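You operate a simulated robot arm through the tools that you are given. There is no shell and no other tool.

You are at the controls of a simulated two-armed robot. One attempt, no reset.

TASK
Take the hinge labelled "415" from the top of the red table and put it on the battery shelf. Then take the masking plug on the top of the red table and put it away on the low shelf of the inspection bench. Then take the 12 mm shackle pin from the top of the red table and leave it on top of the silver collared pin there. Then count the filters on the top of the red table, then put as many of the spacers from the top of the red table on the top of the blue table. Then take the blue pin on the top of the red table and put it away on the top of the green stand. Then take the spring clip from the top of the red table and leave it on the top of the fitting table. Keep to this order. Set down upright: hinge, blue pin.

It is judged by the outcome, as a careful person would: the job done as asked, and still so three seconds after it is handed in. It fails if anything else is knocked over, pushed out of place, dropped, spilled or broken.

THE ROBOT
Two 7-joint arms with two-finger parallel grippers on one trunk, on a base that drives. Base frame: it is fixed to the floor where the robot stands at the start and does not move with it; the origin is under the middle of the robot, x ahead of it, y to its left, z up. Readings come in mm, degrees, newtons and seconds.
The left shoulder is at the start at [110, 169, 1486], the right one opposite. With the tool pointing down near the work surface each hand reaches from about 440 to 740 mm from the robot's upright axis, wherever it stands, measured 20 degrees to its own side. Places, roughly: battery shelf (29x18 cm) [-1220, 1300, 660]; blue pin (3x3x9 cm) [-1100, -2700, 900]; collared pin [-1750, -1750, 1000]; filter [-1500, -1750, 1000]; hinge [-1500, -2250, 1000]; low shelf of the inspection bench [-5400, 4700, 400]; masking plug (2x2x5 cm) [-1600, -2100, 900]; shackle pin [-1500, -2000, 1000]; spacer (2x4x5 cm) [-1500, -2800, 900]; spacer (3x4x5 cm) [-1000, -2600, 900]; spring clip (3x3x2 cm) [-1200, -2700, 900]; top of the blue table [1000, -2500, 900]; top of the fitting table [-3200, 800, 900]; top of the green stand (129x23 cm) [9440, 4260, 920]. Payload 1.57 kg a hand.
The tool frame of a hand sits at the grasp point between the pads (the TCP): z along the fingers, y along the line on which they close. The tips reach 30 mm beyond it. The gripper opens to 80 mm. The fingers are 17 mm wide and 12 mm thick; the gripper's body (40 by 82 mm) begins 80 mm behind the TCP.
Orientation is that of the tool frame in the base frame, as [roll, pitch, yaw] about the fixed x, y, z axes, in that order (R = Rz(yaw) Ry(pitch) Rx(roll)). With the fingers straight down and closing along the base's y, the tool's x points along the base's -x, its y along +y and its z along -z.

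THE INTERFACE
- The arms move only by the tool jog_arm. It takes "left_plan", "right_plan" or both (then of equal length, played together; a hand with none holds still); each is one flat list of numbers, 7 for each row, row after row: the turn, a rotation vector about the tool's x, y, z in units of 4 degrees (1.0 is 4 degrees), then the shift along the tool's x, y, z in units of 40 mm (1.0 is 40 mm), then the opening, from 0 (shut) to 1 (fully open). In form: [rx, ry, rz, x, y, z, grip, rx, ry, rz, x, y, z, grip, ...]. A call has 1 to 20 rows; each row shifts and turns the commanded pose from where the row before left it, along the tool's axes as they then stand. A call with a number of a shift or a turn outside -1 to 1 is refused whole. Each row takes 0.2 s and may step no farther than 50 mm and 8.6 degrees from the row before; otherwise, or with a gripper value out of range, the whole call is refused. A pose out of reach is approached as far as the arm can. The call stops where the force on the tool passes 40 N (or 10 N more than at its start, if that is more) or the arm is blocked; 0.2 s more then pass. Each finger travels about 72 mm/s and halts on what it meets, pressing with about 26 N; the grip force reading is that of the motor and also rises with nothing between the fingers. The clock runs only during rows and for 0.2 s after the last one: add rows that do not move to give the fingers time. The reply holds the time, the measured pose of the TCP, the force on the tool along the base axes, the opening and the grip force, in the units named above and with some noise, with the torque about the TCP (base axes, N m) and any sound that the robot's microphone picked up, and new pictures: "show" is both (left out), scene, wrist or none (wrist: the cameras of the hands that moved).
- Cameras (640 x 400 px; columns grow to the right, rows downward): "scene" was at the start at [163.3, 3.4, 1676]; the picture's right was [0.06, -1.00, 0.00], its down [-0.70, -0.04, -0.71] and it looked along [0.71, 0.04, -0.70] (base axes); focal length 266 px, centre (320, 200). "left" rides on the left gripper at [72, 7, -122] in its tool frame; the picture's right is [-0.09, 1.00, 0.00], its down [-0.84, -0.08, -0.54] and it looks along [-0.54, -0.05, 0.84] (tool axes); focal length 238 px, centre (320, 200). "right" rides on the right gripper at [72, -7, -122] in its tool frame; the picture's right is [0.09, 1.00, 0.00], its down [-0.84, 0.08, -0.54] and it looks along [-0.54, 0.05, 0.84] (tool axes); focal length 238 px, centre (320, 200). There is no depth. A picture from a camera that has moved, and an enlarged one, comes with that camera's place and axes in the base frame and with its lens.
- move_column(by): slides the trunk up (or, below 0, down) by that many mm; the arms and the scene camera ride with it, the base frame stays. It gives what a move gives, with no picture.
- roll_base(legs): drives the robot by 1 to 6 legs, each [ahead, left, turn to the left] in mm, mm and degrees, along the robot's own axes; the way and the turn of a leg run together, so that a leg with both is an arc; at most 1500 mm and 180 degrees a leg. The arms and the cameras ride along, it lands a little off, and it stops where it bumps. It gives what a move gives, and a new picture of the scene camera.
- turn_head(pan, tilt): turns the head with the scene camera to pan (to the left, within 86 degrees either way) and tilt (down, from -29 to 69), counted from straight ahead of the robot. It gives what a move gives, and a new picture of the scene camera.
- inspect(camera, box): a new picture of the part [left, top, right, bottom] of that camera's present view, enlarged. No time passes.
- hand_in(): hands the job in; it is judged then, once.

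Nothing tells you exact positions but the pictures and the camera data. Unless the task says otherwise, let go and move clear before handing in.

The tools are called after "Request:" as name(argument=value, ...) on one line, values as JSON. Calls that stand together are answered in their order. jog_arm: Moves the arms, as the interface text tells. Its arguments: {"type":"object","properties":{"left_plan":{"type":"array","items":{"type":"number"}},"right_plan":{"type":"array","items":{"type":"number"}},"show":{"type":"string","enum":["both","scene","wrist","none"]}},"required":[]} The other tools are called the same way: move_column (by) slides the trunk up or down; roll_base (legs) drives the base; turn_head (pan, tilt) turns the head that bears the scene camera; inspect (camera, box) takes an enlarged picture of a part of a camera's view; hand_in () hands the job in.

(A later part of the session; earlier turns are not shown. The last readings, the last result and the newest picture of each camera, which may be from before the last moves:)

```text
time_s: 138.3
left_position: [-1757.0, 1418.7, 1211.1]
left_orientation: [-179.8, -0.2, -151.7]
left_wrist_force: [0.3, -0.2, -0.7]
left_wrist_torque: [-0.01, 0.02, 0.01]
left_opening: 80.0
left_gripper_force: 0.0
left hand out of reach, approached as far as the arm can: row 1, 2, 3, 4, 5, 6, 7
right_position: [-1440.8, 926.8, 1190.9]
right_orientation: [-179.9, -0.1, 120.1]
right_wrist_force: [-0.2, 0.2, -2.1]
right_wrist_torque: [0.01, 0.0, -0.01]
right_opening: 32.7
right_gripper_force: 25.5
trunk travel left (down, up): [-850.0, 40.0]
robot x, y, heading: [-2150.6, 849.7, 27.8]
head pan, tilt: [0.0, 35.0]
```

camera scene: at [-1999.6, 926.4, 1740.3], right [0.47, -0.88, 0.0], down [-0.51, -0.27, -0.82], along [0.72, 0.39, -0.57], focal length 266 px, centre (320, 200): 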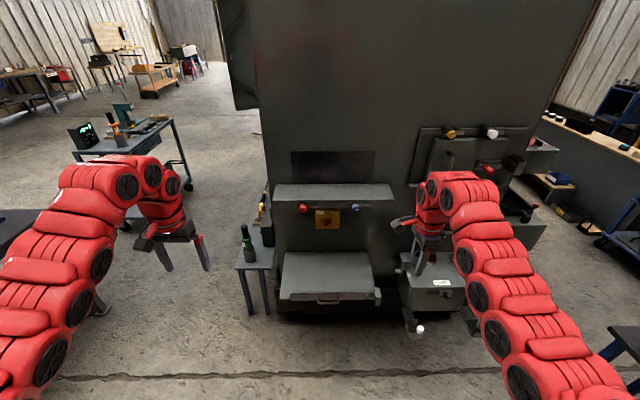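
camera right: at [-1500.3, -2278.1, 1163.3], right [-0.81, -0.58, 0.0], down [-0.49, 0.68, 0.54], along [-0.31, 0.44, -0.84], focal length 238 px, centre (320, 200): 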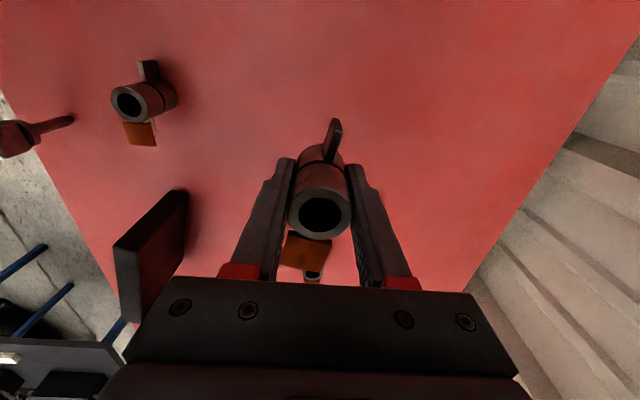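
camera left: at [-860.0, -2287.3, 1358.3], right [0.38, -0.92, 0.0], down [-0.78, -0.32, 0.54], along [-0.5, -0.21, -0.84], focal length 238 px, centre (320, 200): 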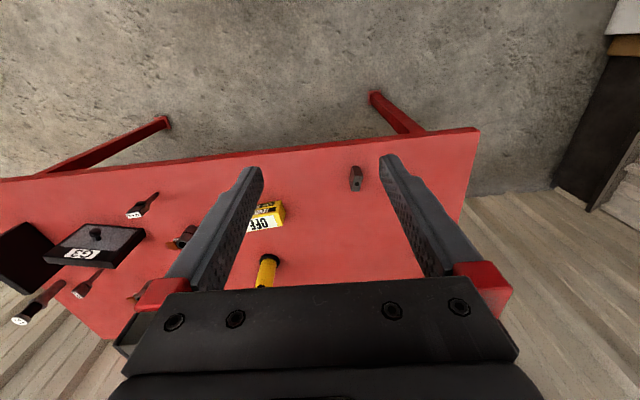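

Request:
jog_arm(left_plan=[0, 0, 0, 0, 0, 1, 1, 0, 0, 0, 0, 0, 1, 1, 0, 0, 0, 0, 0, 1, 1, 0, 0, 0, 0, 0, 1, 1, 0, 0, 0, 0, 0, 1, 1, 0, 0, 0, 0, 0, 1, 1, 0, 0, 0, -0.5, 0, 0, 1, 0, 0, 0, -0.5, 0, 0, 1, 0, 0, 0, -0.5, 0, 0, 1], show="scene")

```text
time_s: 140.3
left_position: [-1683.2, 1461.0, 1059.2]
left_orientation: [-179.9, -0.3, -151.6]
left_wrist_force: [0.8, -1.4, -0.2]
left_wrist_torque: [0.01, 0.04, 0.01]
left_opening: 79.7
left_gripper_force: 0.0
left hand out of reach, approached as far as the arm can: row 1, 2, 3
right_position: [-1439.6, 929.4, 1189.4]
right_orientation: [-179.9, -0.1, 120.2]
right_wrist_force: [0.6, -0.9, -3.1]
right_wrist_torque: [0.02, 0.02, -0.04]
right_opening: 32.8
right_gripper_force: 25.5
trunk travel left (down, up): [-850.0, 40.0]
robot x, y, heading: [-2146.6, 846.3, 28.2]
head pan, tilt: [0.0, 35.0]
camera scene: at [-1997.3, 925.9, 1740.1], right [0.47, -0.88, 0.0], down [-0.51, -0.27, -0.82], along [0.72, 0.39, -0.57], focal length 266 px, centre (320, 200)
```

scene: 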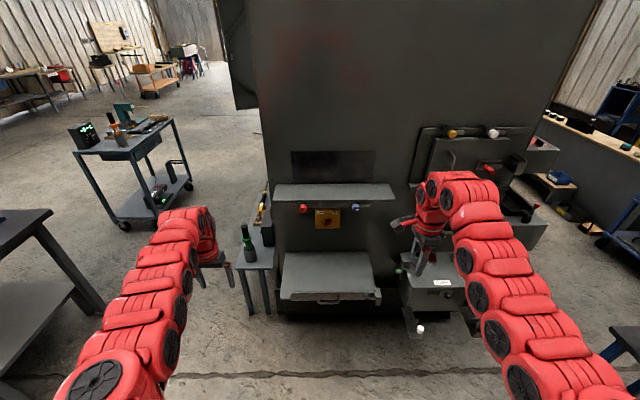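

Request:
jog_arm(left_plan=[0, 0, 0, 1, 0, 0, 1, 0, 0, 0, 1, 0, 0, 1, 0, 0, 0, 1, 0, 0, 1, 0, 0, 0, 1, 0, 0, 1, 0, 0, 0, 1, 0, 0, 1, 0, 0, 0, 1, 0, 0, 1, 0, 0, 0, 0, 0, 0, 1], show="none")

```text
time_s: 141.9
left_position: [-1752.7, 1422.8, 1061.5]
left_orientation: [-179.9, -0.2, -151.8]
left_wrist_force: [0.1, 0.1, 0.2]
left_wrist_torque: [-0.04, -0.04, -0.01]
left_opening: 79.9
left_gripper_force: 0.1
left hand out of reach, approached as far as the arm can: row 3, 4, 5, 6
right_position: [-1441.4, 928.7, 1190.8]
right_orientation: [-179.8, 0.0, 120.2]
right_wrist_force: [-0.7, 0.0, -2.1]
right_wrist_torque: [0.01, 0.01, -0.05]
right_opening: 32.7
right_gripper_force: 26.5
trunk travel left (down, up): [-850.0, 40.0]
robot x, y, heading: [-2149.0, 848.4, 28.1]
head pan, tilt: [0.0, 35.0]
```

Request:
jog_arm(right_plan=[0, 0, 0, 0, 0, 0.2, 0, 0, 0, 0, 0, 0, 0.4, 0, 0, 0, 0, 0, 0, 0.5, 0, 0, 0, 0, 0, 0, 0.5, 0, 0, 0, 0, 0, 0, 0.5, 0, 0, 0, 0, 0, 0, 0.5, 0, 0, 0, 0, 0, 0, 0.5, 0, 0, 0, 0, 0, 0, 0.5, 0, 0, 0, 0, 0, 0, 0.5, 0, 0, 0, 0, 0, 0, 0.5, 0, 0, 0, 0, 0, 0, 0.5, 0, 0, 0, 0, 0, 0, 0.5, 0, 0, 0, 0, 0, 0, 0.5, 0, 0, 0, 0, 0, 0, 0.3, 0, 0, 0, 0, 0, 0, 0.1, 0], left_plan=[0, 0, 0, 0, 0, -0.3, 1, 0, 0, 0, 0, 0, -0.5, 1, 0, 0, 0, 0, 0, -0.5, 1, 0, 0, 0, 0, 0, -0.5, 1, 0, 0, 0, 0, 0, -0.5, 1, 0, 0, 0, 0, 0, -0.5, 1, 0, 0, 0, 0, 0, -0.5, 1, 0, 0, 0, 0, 0, -0.5, 1, 0, 0, 0, 0, 0, -0.5, 1, 0, 0, 0, 0, 0, 0, 1, 0, 0, 0, 0, 0, 0, 1, 0, 0, 0, 0, 0, 0, 1, 0, 0, 0, 0, 0, 0, 1, 0, 0, 0, 0, 0, 0, 1, 0, 0, 0, 0, 0, 0, 1], show="both")

```text
time_s: 145.1
left_position: [-1753.2, 1426.4, 1232.9]
left_orientation: [-179.9, -0.3, -151.8]
left_wrist_force: [0.3, 0.8, -0.1]
left_wrist_torque: [0.0, -0.02, -0.03]
left_opening: 80.0
left_gripper_force: 0.0
right_position: [-1441.8, 929.9, 930.4]
right_orientation: [-179.9, 0.0, 120.1]
right_wrist_force: [-0.1, 0.4, -2.8]
right_wrist_torque: [-0.03, -0.01, 0.01]
right_opening: 32.8
right_gripper_force: 26.6
trunk travel left (down, up): [-850.0, 40.0]
robot x, y, heading: [-2148.1, 849.2, 28.0]
head pan, tilt: [0.0, 35.0]
camera scene: at [-1999.6, 926.3, 1740.4], right [0.47, -0.88, 0.0], down [-0.51, -0.27, -0.82], along [0.72, 0.39, -0.57], focal length 266 px, centre (320, 200)
camera right: at [-1484.7, 987.9, 1052.5], right [0.81, 0.58, 0.0], down [0.49, -0.68, 0.54], along [0.31, -0.44, -0.84], focal length 238 px, centre (320, 200)
camera left: at [-1819.2, 1397.1, 1355.3], right [-0.39, 0.92, 0.0], down [0.78, 0.33, 0.54], along [0.5, 0.21, -0.84], focal length 238 px, centre (320, 200)
```

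scene: 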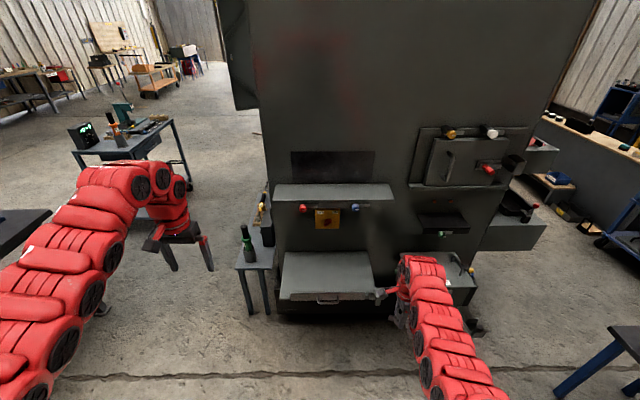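
right: 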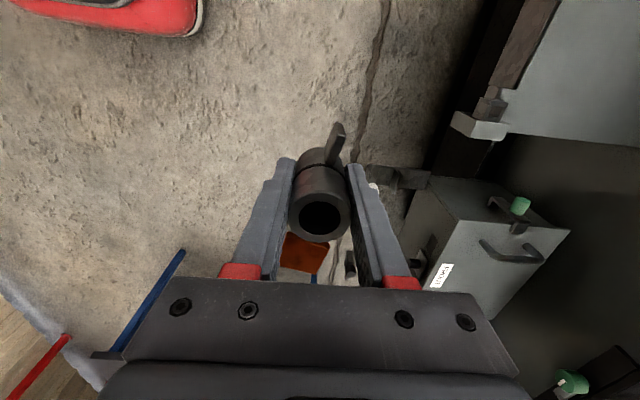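
left: 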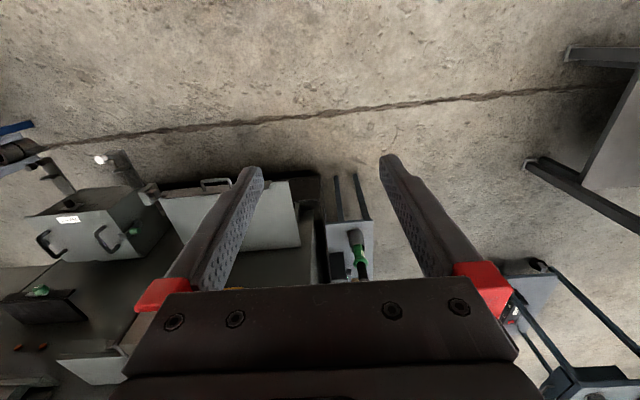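

Request:
move_column(by=-130)

Request:
roll_base(legs=[[0, 219, 0], [330, 0, 0]])

Request:
jog_arm(right_plan=[0, 0, 0, 0, 0, 0, 0], show="wrist")

```text
time_s: 146.7
left_position: [-1752.5, 1426.3, 1103.7]
left_orientation: [-180.0, -0.3, -151.9]
left_wrist_force: [-1.5, -0.1, 0.0]
left_wrist_torque: [0.0, -0.02, 0.01]
left_opening: 80.1
left_gripper_force: 0.0
right_position: [-1443.1, 929.6, 800.1]
right_orientation: [-179.9, 0.0, 120.1]
right_wrist_force: [-0.2, 0.3, -2.3]
right_wrist_torque: [0.04, -0.02, -0.04]
right_opening: 32.7
right_gripper_force: 26.4
trunk travel left (down, up): [-720.0, 170.0]
robot x, y, heading: [-2151.0, 849.9, 27.8]
head pan, tilt: [0.0, 35.0]
```

```text
time_s: 150.1
left_position: [-1568.9, 1771.3, 1103.0]
left_orientation: [-179.9, -0.2, -151.8]
left_wrist_force: [0.1, 1.3, 0.5]
left_wrist_torque: [0.02, -0.01, 0.01]
left_opening: 79.9
left_gripper_force: 0.1
right_position: [-1257.2, 1275.5, 800.0]
right_orientation: [-179.8, 0.0, 120.1]
right_wrist_force: [0.5, 0.4, -3.1]
right_wrist_torque: [0.01, -0.02, -0.01]
right_opening: 32.8
right_gripper_force: 26.2
trunk travel left (down, up): [-720.0, 170.0]
robot x, y, heading: [-1963.9, 1193.6, 28.1]
head pan, tilt: [0.0, 35.0]
camera scene: at [-1814.9, 1272.9, 1610.4], right [0.47, -0.88, 0.0], down [-0.51, -0.27, -0.82], along [0.72, 0.39, -0.57], focal length 266 px, centre (320, 200)
```

scene: 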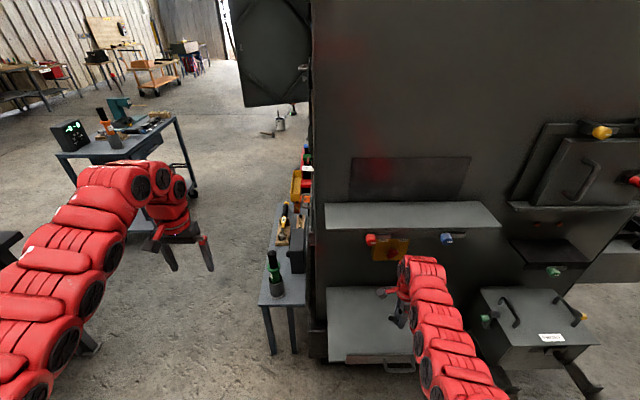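

```text
time_s: 150.5
left_position: [-1569.3, 1772.2, 1103.3]
left_orientation: [-180.0, -0.2, -151.8]
left_wrist_force: [-0.8, -0.4, 0.3]
left_wrist_torque: [0.02, -0.01, 0.01]
left_opening: 80.2
left_gripper_force: 0.1
right_position: [-1258.0, 1275.1, 800.5]
right_orientation: [179.9, 0.0, 120.1]
right_wrist_force: [-0.6, 0.2, -3.7]
right_wrist_torque: [-0.01, 0.0, 0.01]
right_opening: 32.5
right_gripper_force: 26.2
trunk travel left (down, up): [-720.0, 170.0]
robot x, y, heading: [-1965.3, 1194.4, 28.1]
head pan, tilt: [0.0, 35.0]
camera right: at [-1300.5, 1334.0, 923.1], right [0.82, 0.58, 0.0], down [0.49, -0.69, 0.54], along [0.31, -0.44, -0.84], focal length 238 px, centre (320, 200)
```

right: 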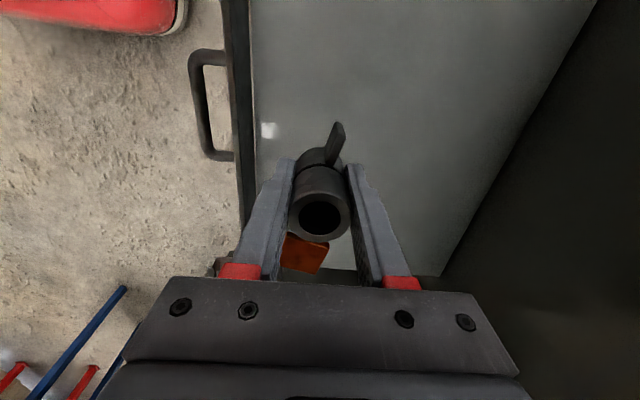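

Request:
jog_arm(right_plan=[0, 0, 0, 0, 0.15, 0.2, 0, 0, 0, 0, 0, 0.2, 0.3, 0, 0, 0, 0, 0, 0.2, 0.4, 0, 0, 0, 0, 0, 0.15, 0.4, 0, 0, 0, 0, 0, 0, 0.4, 0, 0, 0, 0, 0, 0, 0.25, 0, 0, 0, 0, 0, 0, 0.1, 0, 0, 0, 0, 0, 0, 0, 0], show="both")

```text
time_s: 152.3
left_position: [-1568.9, 1773.4, 1103.1]
left_orientation: [-179.9, -0.2, -151.7]
left_wrist_force: [0.3, -0.3, 0.0]
left_wrist_torque: [0.0, 0.06, 0.0]
left_opening: 79.7
left_gripper_force: 0.1
right_position: [-1261.0, 1277.7, 762.9]
right_orientation: [-179.8, -0.1, 120.0]
right_wrist_force: [-0.5, -0.3, -2.7]
right_wrist_torque: [0.02, 0.01, 0.0]
right_opening: 32.5
right_gripper_force: 26.2
right hand out of reach, approached as far as the arm can: row 2, 3, 4, 5, 6
trunk travel left (down, up): [-720.0, 170.0]
robot x, y, heading: [-1968.3, 1194.4, 28.1]
head pan, tilt: [0.0, 35.0]
camera scene: at [-1814.6, 1272.6, 1610.4], right [0.47, -0.88, 0.0], down [-0.51, -0.27, -0.82], along [0.72, 0.39, -0.57], focal length 266 px, centre (320, 200)
camera right: at [-1302.7, 1336.4, 885.2], right [0.81, 0.58, 0.0], down [0.49, -0.69, 0.54], along [0.31, -0.44, -0.84], focal length 238 px, centre (320, 200)
```

scene: 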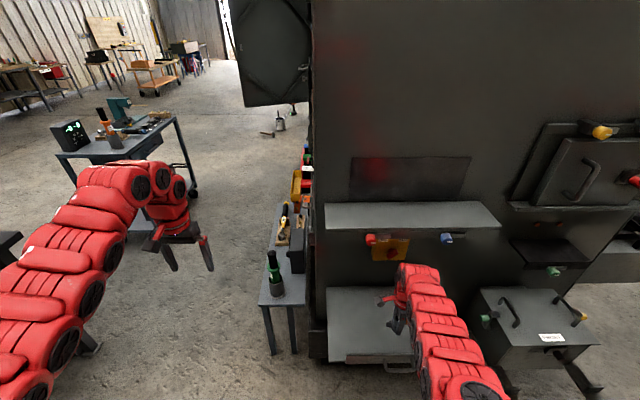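
right: 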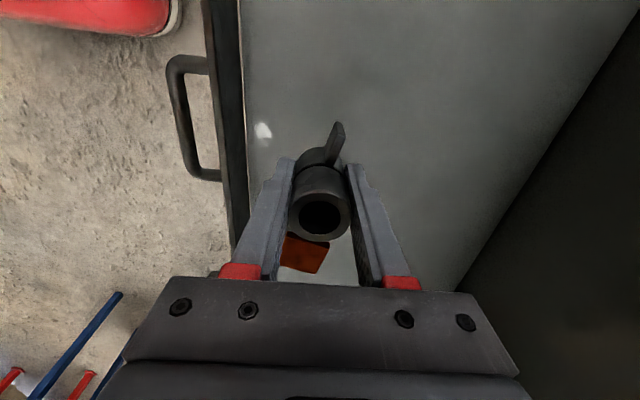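

Request:
roll_base(legs=[[28, 0, 0]])

Request:
move_column(by=-55)

Request:
inspect(camera="right", box=[0, 0, 640, 400])

```text
time_s: 153.1
left_position: [-1546.9, 1782.9, 1105.4]
left_orientation: [-179.8, -0.1, -151.8]
left_wrist_force: [-0.3, -0.5, -0.4]
left_wrist_torque: [0.01, -0.03, 0.02]
left_opening: 80.2
left_gripper_force: 0.0
right_position: [-1237.4, 1290.1, 765.7]
right_orientation: [179.9, 0.0, 120.1]
right_wrist_force: [0.5, -0.2, -2.8]
right_wrist_torque: [0.02, -0.01, -0.03]
right_opening: 32.6
right_gripper_force: 25.7
trunk travel left (down, up): [-720.0, 170.0]
robot x, y, heading: [-1939.2, 1208.1, 28.0]
head pan, tilt: [0.0, 35.0]
camera scene: at [-1794.4, 1283.7, 1610.9], right [0.47, -0.88, 0.0], down [-0.5, -0.27, -0.82], along [0.72, 0.39, -0.57], focal length 266 px, centre (320, 200)
```

scene: 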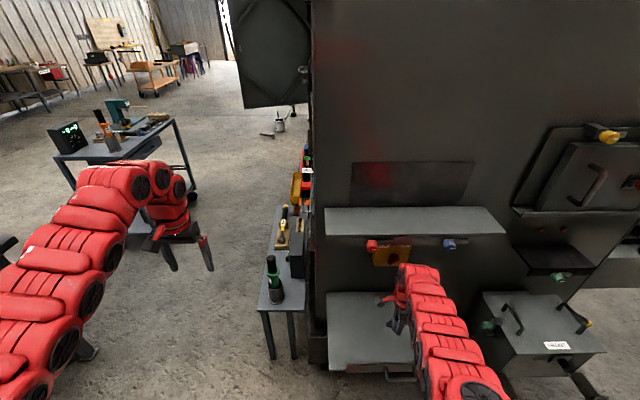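

```text
time_s: 154.1
left_position: [-1545.5, 1785.5, 1049.4]
left_orientation: [-179.9, 0.0, -151.9]
left_wrist_force: [0.4, -0.8, 0.1]
left_wrist_torque: [0.02, -0.04, -0.03]
left_opening: 80.0
left_gripper_force: 0.1
right_position: [-1236.5, 1290.8, 708.3]
right_orientation: [180.0, -0.1, 120.0]
right_wrist_force: [-0.6, 0.1, -3.3]
right_wrist_torque: [0.03, 0.0, -0.01]
right_opening: 32.7
right_gripper_force: 25.8
trunk travel left (down, up): [-665.0, 225.0]
robot x, y, heading: [-1938.8, 1210.0, 28.1]
head pan, tilt: [0.0, 35.0]
```

```text
1.00 times, centred on (320, 200) of right (not enlarged: the box is as wide or as high as the picture)
camera zoom: at [-1279.3, 1348.6, 830.8], right [0.82, 0.58, 0.0], down [0.49, -0.69, 0.54], along [0.31, -0.44, -0.84], focal length 238 px, centre (320, 200)
```

zoom: 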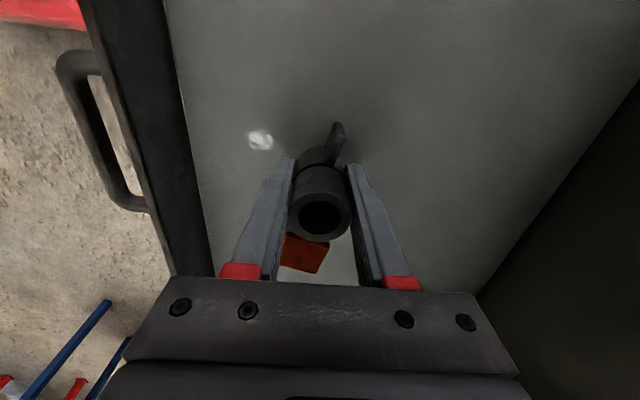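

Request:
move_column(by=-6)

Request:
move_column(by=-3)

```text
time_s: 154.6
left_position: [-1544.2, 1785.5, 1041.6]
left_orientation: [180.0, -0.1, -151.9]
left_wrist_force: [-0.1, -0.7, -0.4]
left_wrist_torque: [0.01, 0.0, 0.01]
left_opening: 79.7
left_gripper_force: 0.0
right_position: [-1236.8, 1290.1, 701.3]
right_orientation: [-179.8, 0.0, 120.1]
right_wrist_force: [-0.8, 1.1, -2.8]
right_wrist_torque: [0.02, -0.01, 0.02]
right_opening: 32.4
right_gripper_force: 25.0
trunk travel left (down, up): [-659.0, 231.0]
robot x, y, heading: [-1941.6, 1206.8, 28.0]
head pan, tilt: [0.0, 35.0]
```

```text
time_s: 155.1
left_position: [-1543.2, 1785.0, 1039.0]
left_orientation: [180.0, -0.2, -151.8]
left_wrist_force: [-0.7, -0.2, 0.4]
left_wrist_torque: [-0.03, 0.03, 0.03]
left_opening: 80.1
left_gripper_force: 0.1
right_position: [-1237.1, 1290.5, 699.1]
right_orientation: [-179.9, 0.0, 120.1]
right_wrist_force: [-0.7, -0.2, -2.6]
right_wrist_torque: [0.0, 0.02, -0.01]
right_opening: 32.4
right_gripper_force: 26.2
trunk travel left (down, up): [-656.0, 234.0]
robot x, y, heading: [-1944.5, 1209.6, 28.2]
head pan, tilt: [0.0, 35.0]
```

Request:
move_column(by=-2)

Request:
move_column(by=-2)

```text
time_s: 155.7
left_position: [-1544.6, 1784.4, 1038.1]
left_orientation: [-179.9, -0.2, -151.7]
left_wrist_force: [-0.2, -0.1, -0.4]
left_wrist_torque: [0.03, 0.03, 0.0]
left_opening: 80.0
left_gripper_force: 0.1
right_position: [-1236.9, 1291.5, 696.7]
right_orientation: [-180.0, 0.1, 120.1]
right_wrist_force: [0.3, -0.9, -2.4]
right_wrist_torque: [0.03, 0.01, 0.03]
right_opening: 32.9
right_gripper_force: 26.0
trunk travel left (down, up): [-654.0, 236.0]
robot x, y, heading: [-1943.3, 1207.1, 27.9]
head pan, tilt: [0.0, 35.0]
```

```text
time_s: 156.2
left_position: [-1544.2, 1784.9, 1036.3]
left_orientation: [-179.9, -0.2, -151.8]
left_wrist_force: [0.0, 1.1, 0.0]
left_wrist_torque: [0.02, 0.0, -0.01]
left_opening: 79.9
left_gripper_force: 0.1
right_position: [-1235.6, 1291.4, 696.5]
right_orientation: [179.9, -0.1, 120.1]
right_wrist_force: [-0.8, -0.3, 3.7]
right_wrist_torque: [-0.12, -0.03, 0.01]
right_opening: 32.6
right_gripper_force: 25.5
trunk travel left (down, up): [-652.0, 238.0]
robot x, y, heading: [-1940.4, 1208.9, 28.1]
head pan, tilt: [0.0, 35.0]
```

Request:
jog_arm(right_plan=[0, 0, 0, 0, 0, 0, 0.45, 0, 0, 0, 0, 0, 0, 0.6, 0, 0, 0, 0, 0, 0, 0.8, 0, 0, 0, 0, 0, 0, 1, 0, 0, 0, 0, 0, 0, 1], show="wrist")

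```text
time_s: 157.4
left_position: [-1545.0, 1785.3, 1036.2]
left_orientation: [-179.8, -0.2, -151.8]
left_wrist_force: [-0.1, -0.2, 0.6]
left_wrist_torque: [0.01, -0.02, 0.0]
left_opening: 80.1
left_gripper_force: 0.1
right_position: [-1236.1, 1291.1, 696.3]
right_orientation: [-179.9, -0.1, 120.2]
right_wrist_force: [0.0, 0.3, 0.0]
right_wrist_torque: [0.01, 0.01, -0.02]
right_opening: 80.0
right_gripper_force: 0.1
trunk travel left (down, up): [-652.0, 238.0]
robot x, y, heading: [-1938.7, 1210.0, 28.1]
head pan, tilt: [0.0, 35.0]
camera right: at [-1279.0, 1348.9, 817.4], right [0.82, 0.58, 0.0], down [0.49, -0.69, 0.54], along [0.31, -0.44, -0.84], focal length 238 px, centre (320, 200)
```

right: 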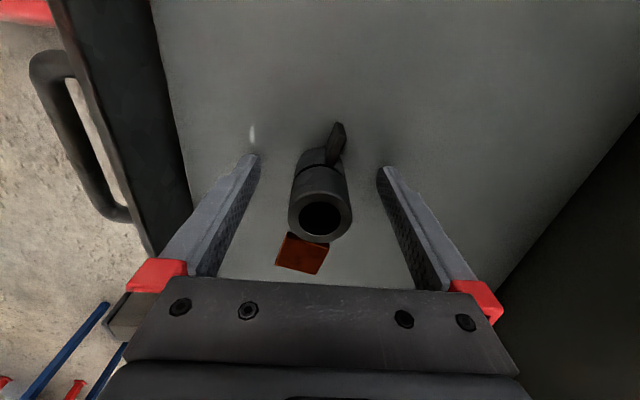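

Request:
move_column(by=85)

Request:
roll_base(legs=[[-400, 0, 0]])

Request:
inspect(camera="scene", box=[240, 200, 440, 325])

```text
time_s: 158.6
left_position: [-1544.3, 1784.5, 1120.1]
left_orientation: [-179.9, -0.2, -151.8]
left_wrist_force: [0.6, 0.0, -0.3]
left_wrist_torque: [-0.02, 0.01, 0.01]
left_opening: 80.0
left_gripper_force: 0.0
right_position: [-1237.2, 1291.4, 780.4]
right_orientation: [-180.0, 0.0, 120.1]
right_wrist_force: [-0.1, 0.1, -0.4]
right_wrist_torque: [-0.01, 0.0, 0.05]
right_opening: 79.9
right_gripper_force: 0.0
trunk travel left (down, up): [-737.0, 153.0]
robot x, y, heading: [-1942.6, 1208.3, 28.3]
head pan, tilt: [0.0, 35.0]
```

```text
time_s: 161.1
left_position: [-1899.7, 1597.0, 1120.5]
left_orientation: [-180.0, -0.2, -151.5]
left_wrist_force: [0.1, 0.2, 0.1]
left_wrist_torque: [-0.02, -0.02, 0.0]
left_opening: 80.1
left_gripper_force: 0.0
right_position: [-1590.9, 1103.2, 780.5]
right_orientation: [-179.9, 0.0, 120.4]
right_wrist_force: [0.2, -0.7, 0.0]
right_wrist_torque: [-0.03, 0.0, 0.02]
right_opening: 79.9
right_gripper_force: 0.0
trunk travel left (down, up): [-737.0, 153.0]
robot x, y, heading: [-2298.9, 1019.2, 28.5]
head pan, tilt: [0.0, 35.0]
camera scene: at [-2145.4, 1096.5, 1627.3], right [0.47, -0.88, 0.0], down [-0.51, -0.27, -0.82], along [0.72, 0.39, -0.57], focal length 266 px, centre (320, 200)
```

scene: 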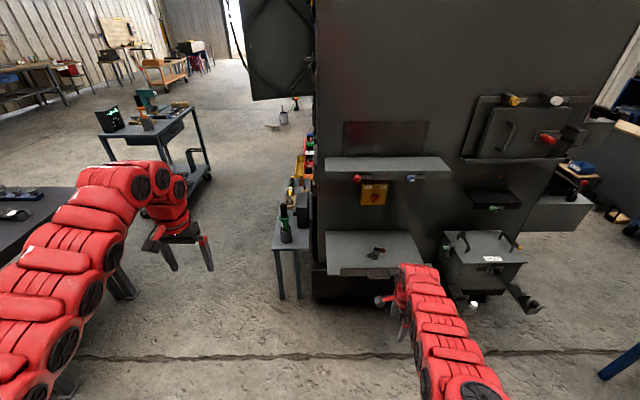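

```text
3.20 times, centred on (340, 262) of scene
camera zoom: at [-2145.4, 1096.5, 1627.3], right [0.47, -0.88, 0.0], down [-0.51, -0.27, -0.82], along [0.72, 0.39, -0.57], focal length 850 px, centre (256, 0)
```

zoom: 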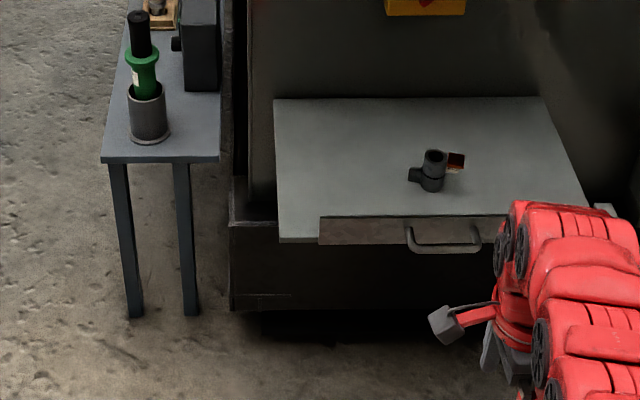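

The hinge stands upright on the battery shelf. Next is the masking plug: I'll raise the hand and drive back the same way to the red table.

Request:
jog_arm(right_plan=[0, 0, 0, 0, 0, -0.8, 1, 0, 0, 0, 0, 0, -0.9, 1, 0, 0, 0, 0, 0, -0.9, 1, 0, 0, 0, 0, 0, -0.9, 1, 0, 0, 0, 0, 0, -0.9, 1, 0, 0, 0, 0, 0, -0.9, 1, 0, 0, 0, 0, 0, -0.9, 1], show="none")

Request:
move_column(by=120)

Request:
roll_base(legs=[[0, 0, -88.5]])

```text
time_s: 162.7
left_position: [-1903.6, 1599.6, 1120.2]
left_orientation: [-179.9, -0.2, -151.5]
left_wrist_force: [-0.6, -0.3, 0.0]
left_wrist_torque: [-0.03, -0.02, -0.02]
left_opening: 79.9
left_gripper_force: 0.0
right_position: [-1591.6, 1106.0, 1030.4]
right_orientation: [-179.9, 0.0, 120.3]
right_wrist_force: [0.3, 0.4, 0.0]
right_wrist_torque: [-0.05, 0.02, 0.02]
right_opening: 80.3
right_gripper_force: 0.0
trunk travel left (down, up): [-737.0, 153.0]
robot x, y, heading: [-2290.3, 1019.8, 28.5]
head pan, tilt: [0.0, 35.0]
```

```text
time_s: 164.2
left_position: [-1900.9, 1597.2, 1240.9]
left_orientation: [-179.9, -0.2, -151.5]
left_wrist_force: [0.2, -0.4, -0.9]
left_wrist_torque: [-0.01, 0.0, 0.01]
left_opening: 79.9
left_gripper_force: 0.1
right_position: [-1589.3, 1104.3, 1149.4]
right_orientation: [-179.9, -0.1, 120.5]
right_wrist_force: [0.0, -1.7, 0.4]
right_wrist_torque: [-0.01, -0.02, -0.01]
right_opening: 80.1
right_gripper_force: 0.0
trunk travel left (down, up): [-857.0, 33.0]
robot x, y, heading: [-2293.3, 1017.4, 28.3]
head pan, tilt: [0.0, 35.0]
```

```text
time_s: 168.3
left_position: [-1697.9, 653.7, 1240.8]
left_orientation: [-179.8, -0.2, 121.4]
left_wrist_force: [0.0, 0.2, 0.2]
left_wrist_torque: [0.0, -0.02, 0.04]
left_opening: 79.9
left_gripper_force: 0.1
right_position: [-2175.4, 317.3, 1148.6]
right_orientation: [-179.9, 0.0, 33.2]
right_wrist_force: [0.7, 0.2, -0.2]
right_wrist_torque: [0.0, 0.02, 0.02]
right_opening: 79.9
right_gripper_force: 0.0
trunk travel left (down, up): [-857.0, 33.0]
robot x, y, heading: [-2293.0, 1022.2, -59.1]
head pan, tilt: [0.0, 35.0]
camera scene: at [-2206.3, 872.4, 1747.4], right [-0.86, -0.52, 0.0], down [-0.3, 0.49, -0.82], along [0.42, -0.7, -0.57], focal length 266 px, centre (320, 200)
```

scene: 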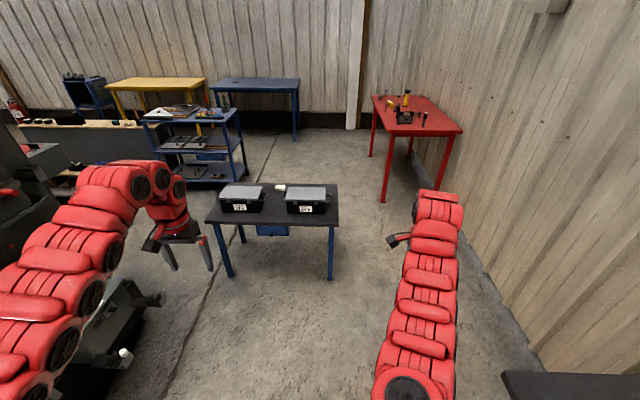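

Request:
roll_base(legs=[[1400, -520, 0], [980, 70, 0]])

```text
time_s: 180.7
left_position: [-801.8, -1663.8, 1240.7]
left_orientation: [-180.0, -0.2, 121.1]
left_wrist_force: [0.3, -0.1, -1.2]
left_wrist_torque: [-0.01, 0.0, 0.0]
left_opening: 79.9
left_gripper_force: 0.0
right_position: [-1279.0, -1998.0, 1148.8]
right_orientation: [-179.9, 0.0, 33.1]
right_wrist_force: [0.2, -0.3, 0.0]
right_wrist_torque: [0.03, -0.01, -0.02]
right_opening: 80.0
right_gripper_force: 0.1
trunk travel left (down, up): [-857.0, 33.0]
robot x, y, heading: [-1394.5, -1301.7, -58.8]
head pan, tilt: [0.0, 35.0]
camera scene: at [-1310.6, -1442.6, 1747.5], right [-0.86, -0.52, 0.0], down [-0.3, 0.49, -0.82], along [0.42, -0.7, -0.57], focal length 266 px, centre (320, 200)
```

scene: 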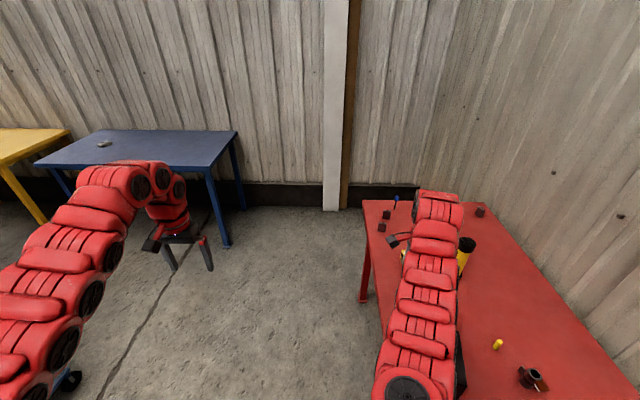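

I'm rather close to the table corner; I'll step left, drive along the table, turn to face it and approach so the plug lies under the right hand.

Request:
roll_base(legs=[[0, 260, 0], [874, 0, 0], [0, 0, -93.2]])

Request:
turn_head(pan=0, tilt=45)

```text
time_s: 190.7
left_position: [-1130.5, -2481.7, 1240.8]
left_orientation: [-179.9, -0.3, 28.0]
left_wrist_force: [0.5, -0.8, -0.3]
left_wrist_torque: [0.0, 0.01, 0.0]
left_opening: 79.9
left_gripper_force: 0.1
right_position: [-1437.8, -1985.2, 1149.5]
right_orientation: [-179.9, 0.0, -60.1]
right_wrist_force: [-0.7, -0.2, 0.2]
right_wrist_torque: [-0.02, 0.01, 0.02]
right_opening: 80.0
right_gripper_force: 0.1
trunk travel left (down, up): [-857.0, 33.0]
robot x, y, heading: [-731.4, -1904.5, -152.1]
head pan, tilt: [0.0, 35.0]
camera scene: at [-878.8, -1986.0, 1747.4], right [-0.47, 0.88, 0.0], down [0.51, 0.27, -0.82], along [-0.72, -0.38, -0.57], focal length 266 px, centre (320, 200)
```

scene: 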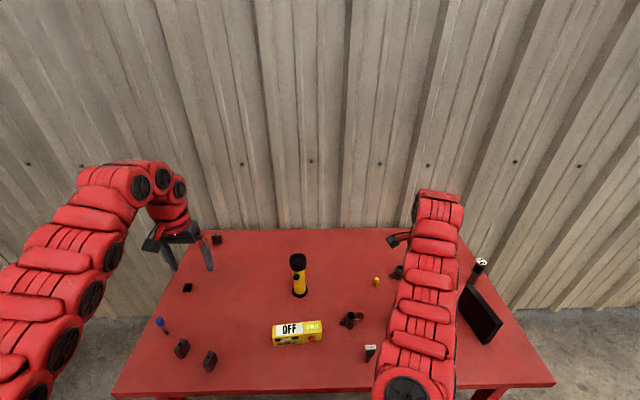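

```text
time_s: 191.4
left_position: [-1130.6, -2482.1, 1240.6]
left_orientation: [-180.0, -0.2, 28.1]
left_wrist_force: [-0.4, -0.2, 0.0]
left_wrist_torque: [-0.01, -0.01, -0.02]
left_opening: 79.9
left_gripper_force: 0.0
right_position: [-1437.4, -1985.3, 1149.7]
right_orientation: [-180.0, -0.1, -60.2]
right_wrist_force: [-0.8, 0.4, -0.3]
right_wrist_torque: [-0.02, 0.0, -0.02]
right_opening: 79.9
right_gripper_force: 0.0
trunk travel left (down, up): [-857.0, 33.0]
robot x, y, heading: [-734.7, -1908.6, -152.0]
head pan, tilt: [0.0, 45.0]
camera scene: at [-873.0, -1982.6, 1732.6], right [-0.47, 0.88, 0.0], down [0.62, 0.33, -0.71], along [-0.63, -0.33, -0.71], focal length 266 px, centre (320, 200)
```

scene: 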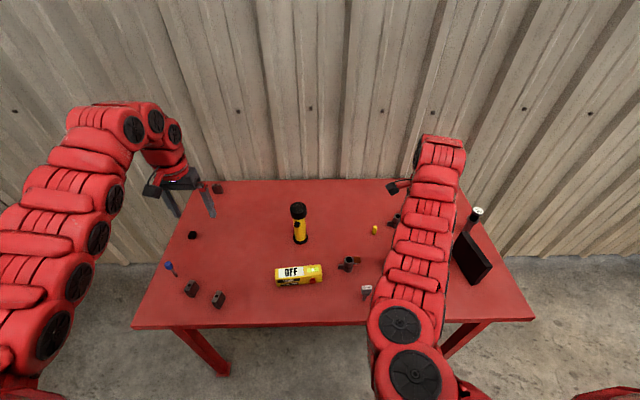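

Request:
roll_base(legs=[[185, 0, 0]])

Request:
jog_arm(right_plan=[0, 0, 0, 0, 0, 0.5, 1, 0, 0, 0, 0, 0, 0.9, 1, 0, 0, 0, 0, 0, 0.9, 1], show="both")

```text
time_s: 192.9
left_position: [-1288.9, -2569.9, 1241.2]
left_orientation: [180.0, -0.1, 28.3]
left_wrist_force: [0.1, 0.7, -0.7]
left_wrist_torque: [0.01, 0.0, 0.0]
left_opening: 80.0
left_gripper_force: 0.0
right_position: [-1597.6, -2074.4, 1150.1]
right_orientation: [-179.9, 0.0, -59.9]
right_wrist_force: [-0.2, 0.7, 0.6]
right_wrist_torque: [-0.01, 0.02, -0.02]
right_opening: 80.1
right_gripper_force: 0.2
trunk travel left (down, up): [-857.0, 33.0]
robot x, y, heading: [-896.9, -1992.9, -151.7]
head pan, tilt: [0.0, 45.0]
camera scene: at [-1032.5, -2068.6, 1733.0], right [-0.47, 0.88, 0.0], down [0.62, 0.33, -0.71], along [-0.62, -0.33, -0.71], focal length 266 px, centre (320, 200)
```

scene: 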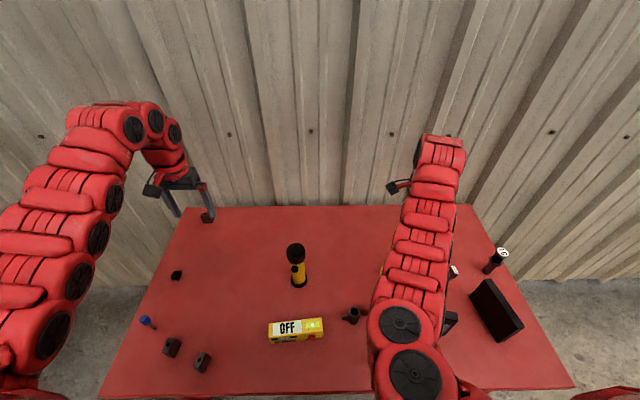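

```text
time_s: 193.7
left_position: [-1290.8, -2571.5, 1239.2]
left_orientation: [-180.0, -0.1, 28.3]
left_wrist_force: [0.2, 0.5, -0.3]
left_wrist_torque: [0.03, -0.03, 0.01]
left_opening: 79.9
left_gripper_force: 0.1
right_position: [-1596.8, -2076.6, 1059.1]
right_orientation: [-179.8, -0.1, -59.7]
right_wrist_force: [-0.1, 0.2, -0.1]
right_wrist_torque: [0.01, -0.02, 0.03]
right_opening: 79.8
right_gripper_force: 0.0
trunk travel left (down, up): [-857.0, 33.0]
robot x, y, heading: [-896.0, -1991.8, -151.8]
head pan, tilt: [0.0, 45.0]
camera scene: at [-1037.1, -2070.9, 1732.3], right [-0.47, 0.88, 0.0], down [0.62, 0.33, -0.71], along [-0.62, -0.33, -0.71], focal length 266 px, centre (320, 200)
camera right: at [-1555.6, -2135.7, 1182.7], right [-0.81, -0.58, 0.0], down [-0.49, 0.68, 0.54], along [-0.31, 0.44, -0.84], focal length 238 px, centre (320, 200)
```

scene: 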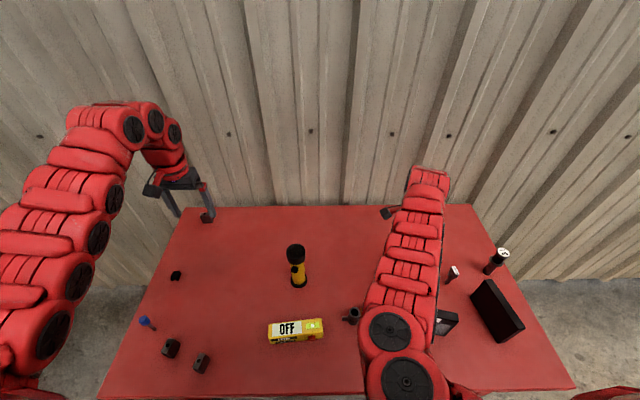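
right: 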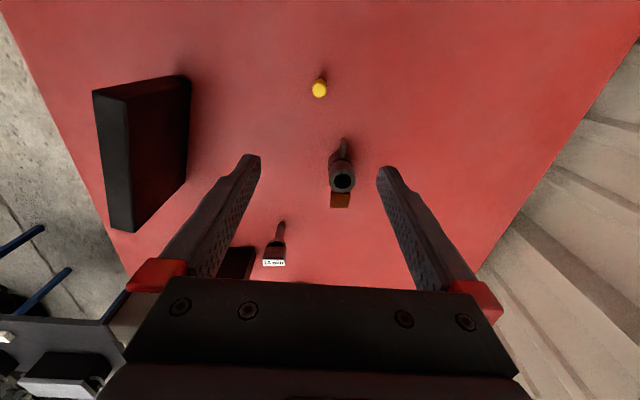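

Request:
jog_arm(right_plan=[0, 0, 0, 0.94, -0.05, 0, 1, 0, 0, 0, 0, 0, 0.9, 1, 0, 0, 0, 0, 0, 0.9, 1, 0, 0, 0, 0, 0, 0, 1], show="both")

```text
time_s: 194.7
left_position: [-1289.3, -2572.5, 1241.3]
left_orientation: [-179.9, 0.0, 28.5]
left_wrist_force: [-0.4, 0.8, 0.1]
left_wrist_torque: [0.03, 0.04, -0.02]
left_opening: 80.0
left_gripper_force: 0.0
right_position: [-1578.5, -2109.5, 987.4]
right_orientation: [-179.9, -0.1, -59.8]
right_wrist_force: [0.0, -0.1, -0.1]
right_wrist_torque: [-0.03, -0.01, 0.01]
right_opening: 80.0
right_gripper_force: 0.0
trunk travel left (down, up): [-857.0, 33.0]
robot x, y, heading: [-893.5, -1995.5, -151.4]
head pan, tilt: [0.0, 45.0]
camera scene: at [-1033.8, -2071.2, 1732.7], right [-0.47, 0.88, 0.0], down [0.62, 0.33, -0.71], along [-0.62, -0.33, -0.71], focal length 266 px, centre (320, 200)
camera right: at [-1536.9, -2169.2, 1109.2], right [-0.81, -0.58, 0.0], down [-0.49, 0.68, 0.54], along [-0.31, 0.44, -0.84], focal length 238 px, centre (320, 200)
```

scene: 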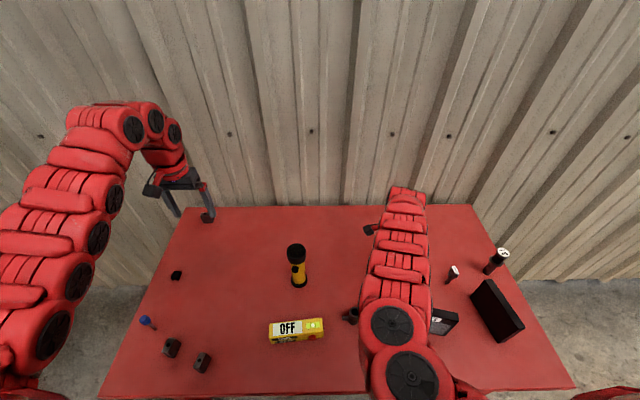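
right: 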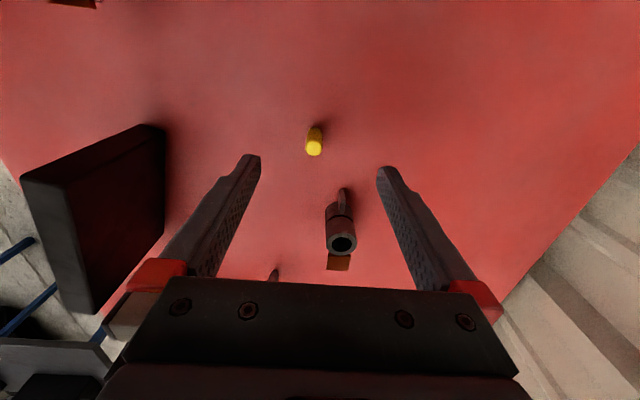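

Request:
jog_arm(right_plan=[0, 0, 0, -0.1, -0.09, 0, 1, 0, 0, 0, 0, 0, 0, 1], show="none")

Request:
move_column(by=-70)

Request:
inspect(camera="right", box=[0, 0, 640, 400])

```text
time_s: 195.3
left_position: [-1290.3, -2570.8, 1241.4]
left_orientation: [-180.0, -0.1, 28.3]
left_wrist_force: [0.9, -0.7, -0.4]
left_wrist_torque: [-0.01, 0.03, 0.02]
left_opening: 80.2
left_gripper_force: 0.1
right_position: [-1578.0, -2103.4, 987.2]
right_orientation: [-180.0, 0.0, -59.9]
right_wrist_force: [-1.4, -0.2, 0.2]
right_wrist_torque: [-0.02, 0.02, -0.01]
right_opening: 80.0
right_gripper_force: 0.0
trunk travel left (down, up): [-857.0, 33.0]
robot x, y, heading: [-892.3, -1994.2, -151.8]
head pan, tilt: [0.0, 45.0]
```

```text
time_s: 196.4
left_position: [-1290.0, -2570.9, 1170.5]
left_orientation: [180.0, -0.2, 28.3]
left_wrist_force: [0.0, 0.2, 0.0]
left_wrist_torque: [0.04, 0.01, -0.03]
left_opening: 80.0
left_gripper_force: 0.0
right_position: [-1577.7, -2102.2, 915.9]
right_orientation: [-179.9, 0.0, -59.8]
right_wrist_force: [0.4, 0.0, -0.4]
right_wrist_torque: [0.01, 0.02, 0.0]
right_opening: 79.8
right_gripper_force: 0.1
trunk travel left (down, up): [-787.0, 103.0]
robot x, y, heading: [-897.6, -1989.1, -152.0]
head pan, tilt: [0.0, 45.0]
```

```text
1.00 times, centred on (320, 200) of right (not enlarged: the box is as wide or as high as the picture)
camera zoom: at [-1537.3, -2162.0, 1038.6], right [-0.81, -0.58, 0.0], down [-0.49, 0.68, 0.54], along [-0.31, 0.44, -0.84], focal length 238 px, centre (320, 200)
```

zoom: 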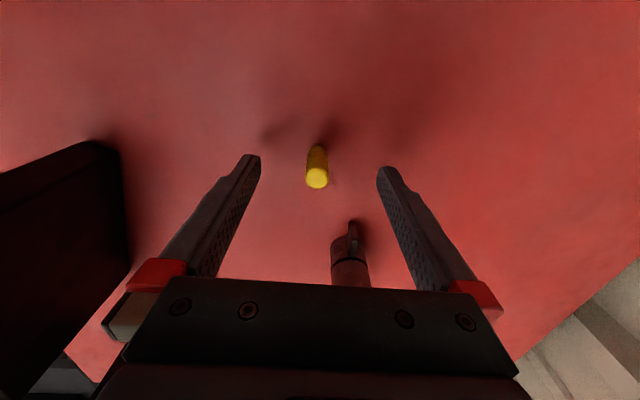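

Request:
move_column(by=-22)

Request:
jog_arm(right_plan=[0, 0, 0, 0, 0, 0, 0.7, 0, 0, 0, 0, 0, 0, 0.4, 0, 0, 0, 0, 0, 0, 0.1, 0, 0, 0, 0, 0, 0, 0, 0, 0, 0, 0, 0, 0, 0, 0, 0, 0, 0, 0, 0, 0, 0, 0, 0, 0, 0, 0, 0, 0, 0, 0, 0, 0, 0, 0, 0, 0, 0, 0, 0, 0, 0], show="wrist")

```text
time_s: 197.1
left_position: [-1290.9, -2570.6, 1148.5]
left_orientation: [180.0, -0.1, 28.3]
left_wrist_force: [0.1, -0.5, 0.3]
left_wrist_torque: [-0.03, 0.03, -0.03]
left_opening: 80.0
left_gripper_force: 0.1
right_position: [-1578.4, -2103.2, 893.7]
right_orientation: [-179.9, 0.1, -59.8]
right_wrist_force: [0.8, -0.8, 0.7]
right_wrist_torque: [0.02, 0.0, -0.03]
right_opening: 79.9
right_gripper_force: 0.0
trunk travel left (down, up): [-765.0, 125.0]
robot x, y, heading: [-896.8, -1991.8, -152.0]
head pan, tilt: [0.0, 45.0]
```

```text
time_s: 199.1
left_position: [-1290.1, -2570.8, 1149.1]
left_orientation: [-180.0, -0.2, 28.4]
left_wrist_force: [0.8, 0.8, 0.2]
left_wrist_torque: [-0.01, 0.0, 0.02]
left_opening: 80.2
left_gripper_force: 0.1
right_position: [-1578.4, -2104.1, 894.4]
right_orientation: [-179.9, 0.0, -59.8]
right_wrist_force: [0.6, -0.2, 0.4]
right_wrist_torque: [0.02, -0.01, 0.02]
right_opening: 14.5
right_gripper_force: 26.0
trunk travel left (down, up): [-765.0, 125.0]
robot x, y, heading: [-896.3, -1987.5, -151.7]
head pan, tilt: [0.0, 45.0]
camera right: at [-1537.5, -2162.0, 1016.4], right [-0.81, -0.58, 0.0], down [-0.49, 0.68, 0.54], along [-0.31, 0.44, -0.84], focal length 238 px, centre (320, 200)
```

right: 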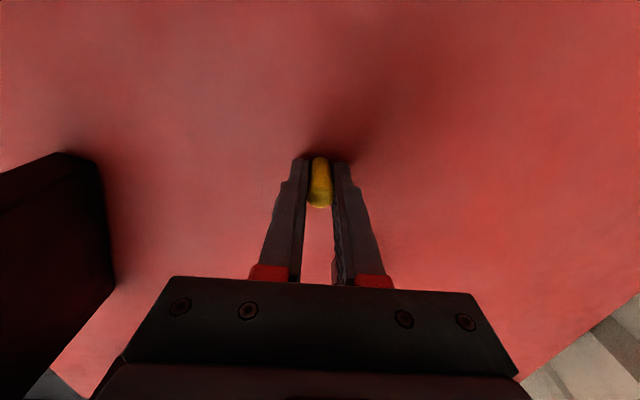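

Plug gripped at 14.5 mm. I'll lift it slowly and check it stays in the fingers.

Request:
jog_arm(right_plan=[0, 0, 0, 0, 0, -0.04, 0, 0, 0, 0, 0, 0, -0.08, 0, 0, 0, 0, 0, 0, -0.12, 0, 0, 0, 0, 0, 0, -0.16, 0, 0, 0, 0, 0, 0, -0.2, 0, 0, 0, 0, 0, 0, -0.25, 0, 0, 0, 0, 0, 0, -0.25, 0, 0, 0, 0, 0, 0, -0.25, 0, 0, 0, 0, 0, 0, -0.25, 0, 0, 0, 0, 0, 0, -0.25, 0, 0, 0, 0, 0, 0, -0.25, 0, 0, 0, 0, 0, 0, -0.25, 0, 0, 0, 0, 0, 0, -0.25, 0, 0, 0, 0, 0, 0, -0.25, 0, 0, 0, 0, 0, 0, -0.25, 0, 0, 0, 0, 0, 0, -0.2, 0, 0, 0, 0, 0, 0, -0.1, 0], show="wrist")

```text
time_s: 202.7
left_position: [-1289.9, -2571.5, 1149.0]
left_orientation: [-179.9, -0.3, 28.3]
left_wrist_force: [0.7, 0.3, 0.0]
left_wrist_torque: [0.0, 0.04, -0.02]
left_opening: 80.0
left_gripper_force: 0.0
right_position: [-1576.7, -2102.6, 1030.7]
right_orientation: [-180.0, 0.0, -59.8]
right_wrist_force: [0.2, -0.1, 0.1]
right_wrist_torque: [-0.01, -0.03, 0.04]
right_opening: 14.3
right_gripper_force: 26.2
trunk travel left (down, up): [-765.0, 125.0]
robot x, y, heading: [-892.6, -1990.1, -151.9]
head pan, tilt: [0.0, 45.0]
camera right: at [-1536.2, -2162.1, 1152.6], right [-0.81, -0.58, 0.0], down [-0.49, 0.68, 0.54], along [-0.31, 0.44, -0.84], focal length 238 px, centre (320, 200)
```

right: 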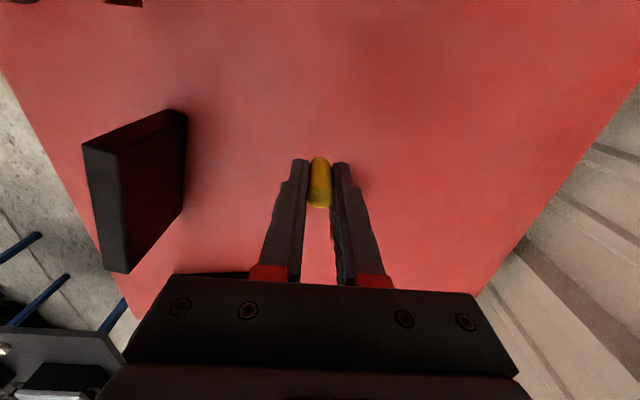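

Request:
move_column(by=110)

Request:
roll_base(legs=[[-190, 0, 0], [0, 0, -87]])

```text
time_s: 204.1
left_position: [-1290.0, -2571.3, 1258.1]
left_orientation: [-180.0, -0.3, 28.2]
left_wrist_force: [-0.5, -0.6, 0.0]
left_wrist_torque: [0.0, 0.03, 0.0]
left_opening: 80.0
left_gripper_force: 0.1
right_position: [-1576.9, -2102.6, 1139.9]
right_orientation: [-179.9, 0.1, -59.8]
right_wrist_force: [0.7, -0.3, -0.4]
right_wrist_torque: [0.03, 0.01, 0.0]
right_opening: 14.3
right_gripper_force: 25.9
trunk travel left (down, up): [-875.0, 15.0]
robot x, y, heading: [-895.9, -1993.0, -151.9]
head pan, tilt: [0.0, 45.0]
```

```text
time_s: 209.3
left_position: [-1323.9, -1538.5, 1259.2]
left_orientation: [-179.8, -0.2, -58.6]
left_wrist_force: [-0.1, 0.5, 0.2]
left_wrist_torque: [0.01, 0.01, -0.01]
left_opening: 79.8
left_gripper_force: 0.1
right_position: [-872.0, -1226.3, 1140.6]
right_orientation: [-179.9, 0.0, -146.7]
right_wrist_force: [0.0, -0.3, -0.5]
right_wrist_torque: [0.02, -0.01, 0.0]
right_opening: 14.6
right_gripper_force: 26.8
trunk travel left (down, up): [-875.0, 15.0]
robot x, y, heading: [-729.2, -1904.7, 121.2]
head pan, tilt: [0.0, 45.0]
camera scene: at [-807.5, -1764.7, 1750.6], right [0.85, 0.52, 0.0], down [0.37, -0.6, -0.71], along [-0.37, 0.6, -0.71], focal length 266 px, centre (320, 200)
```

scene: 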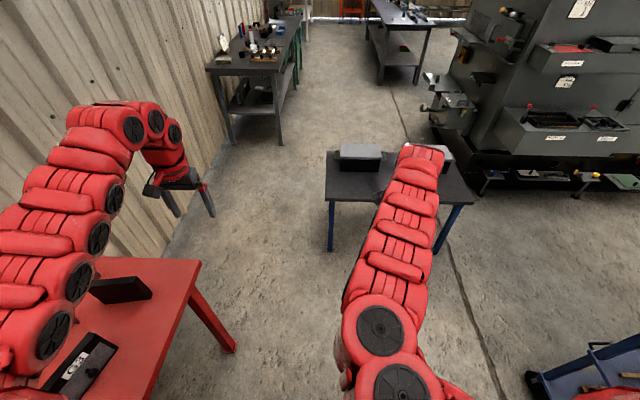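

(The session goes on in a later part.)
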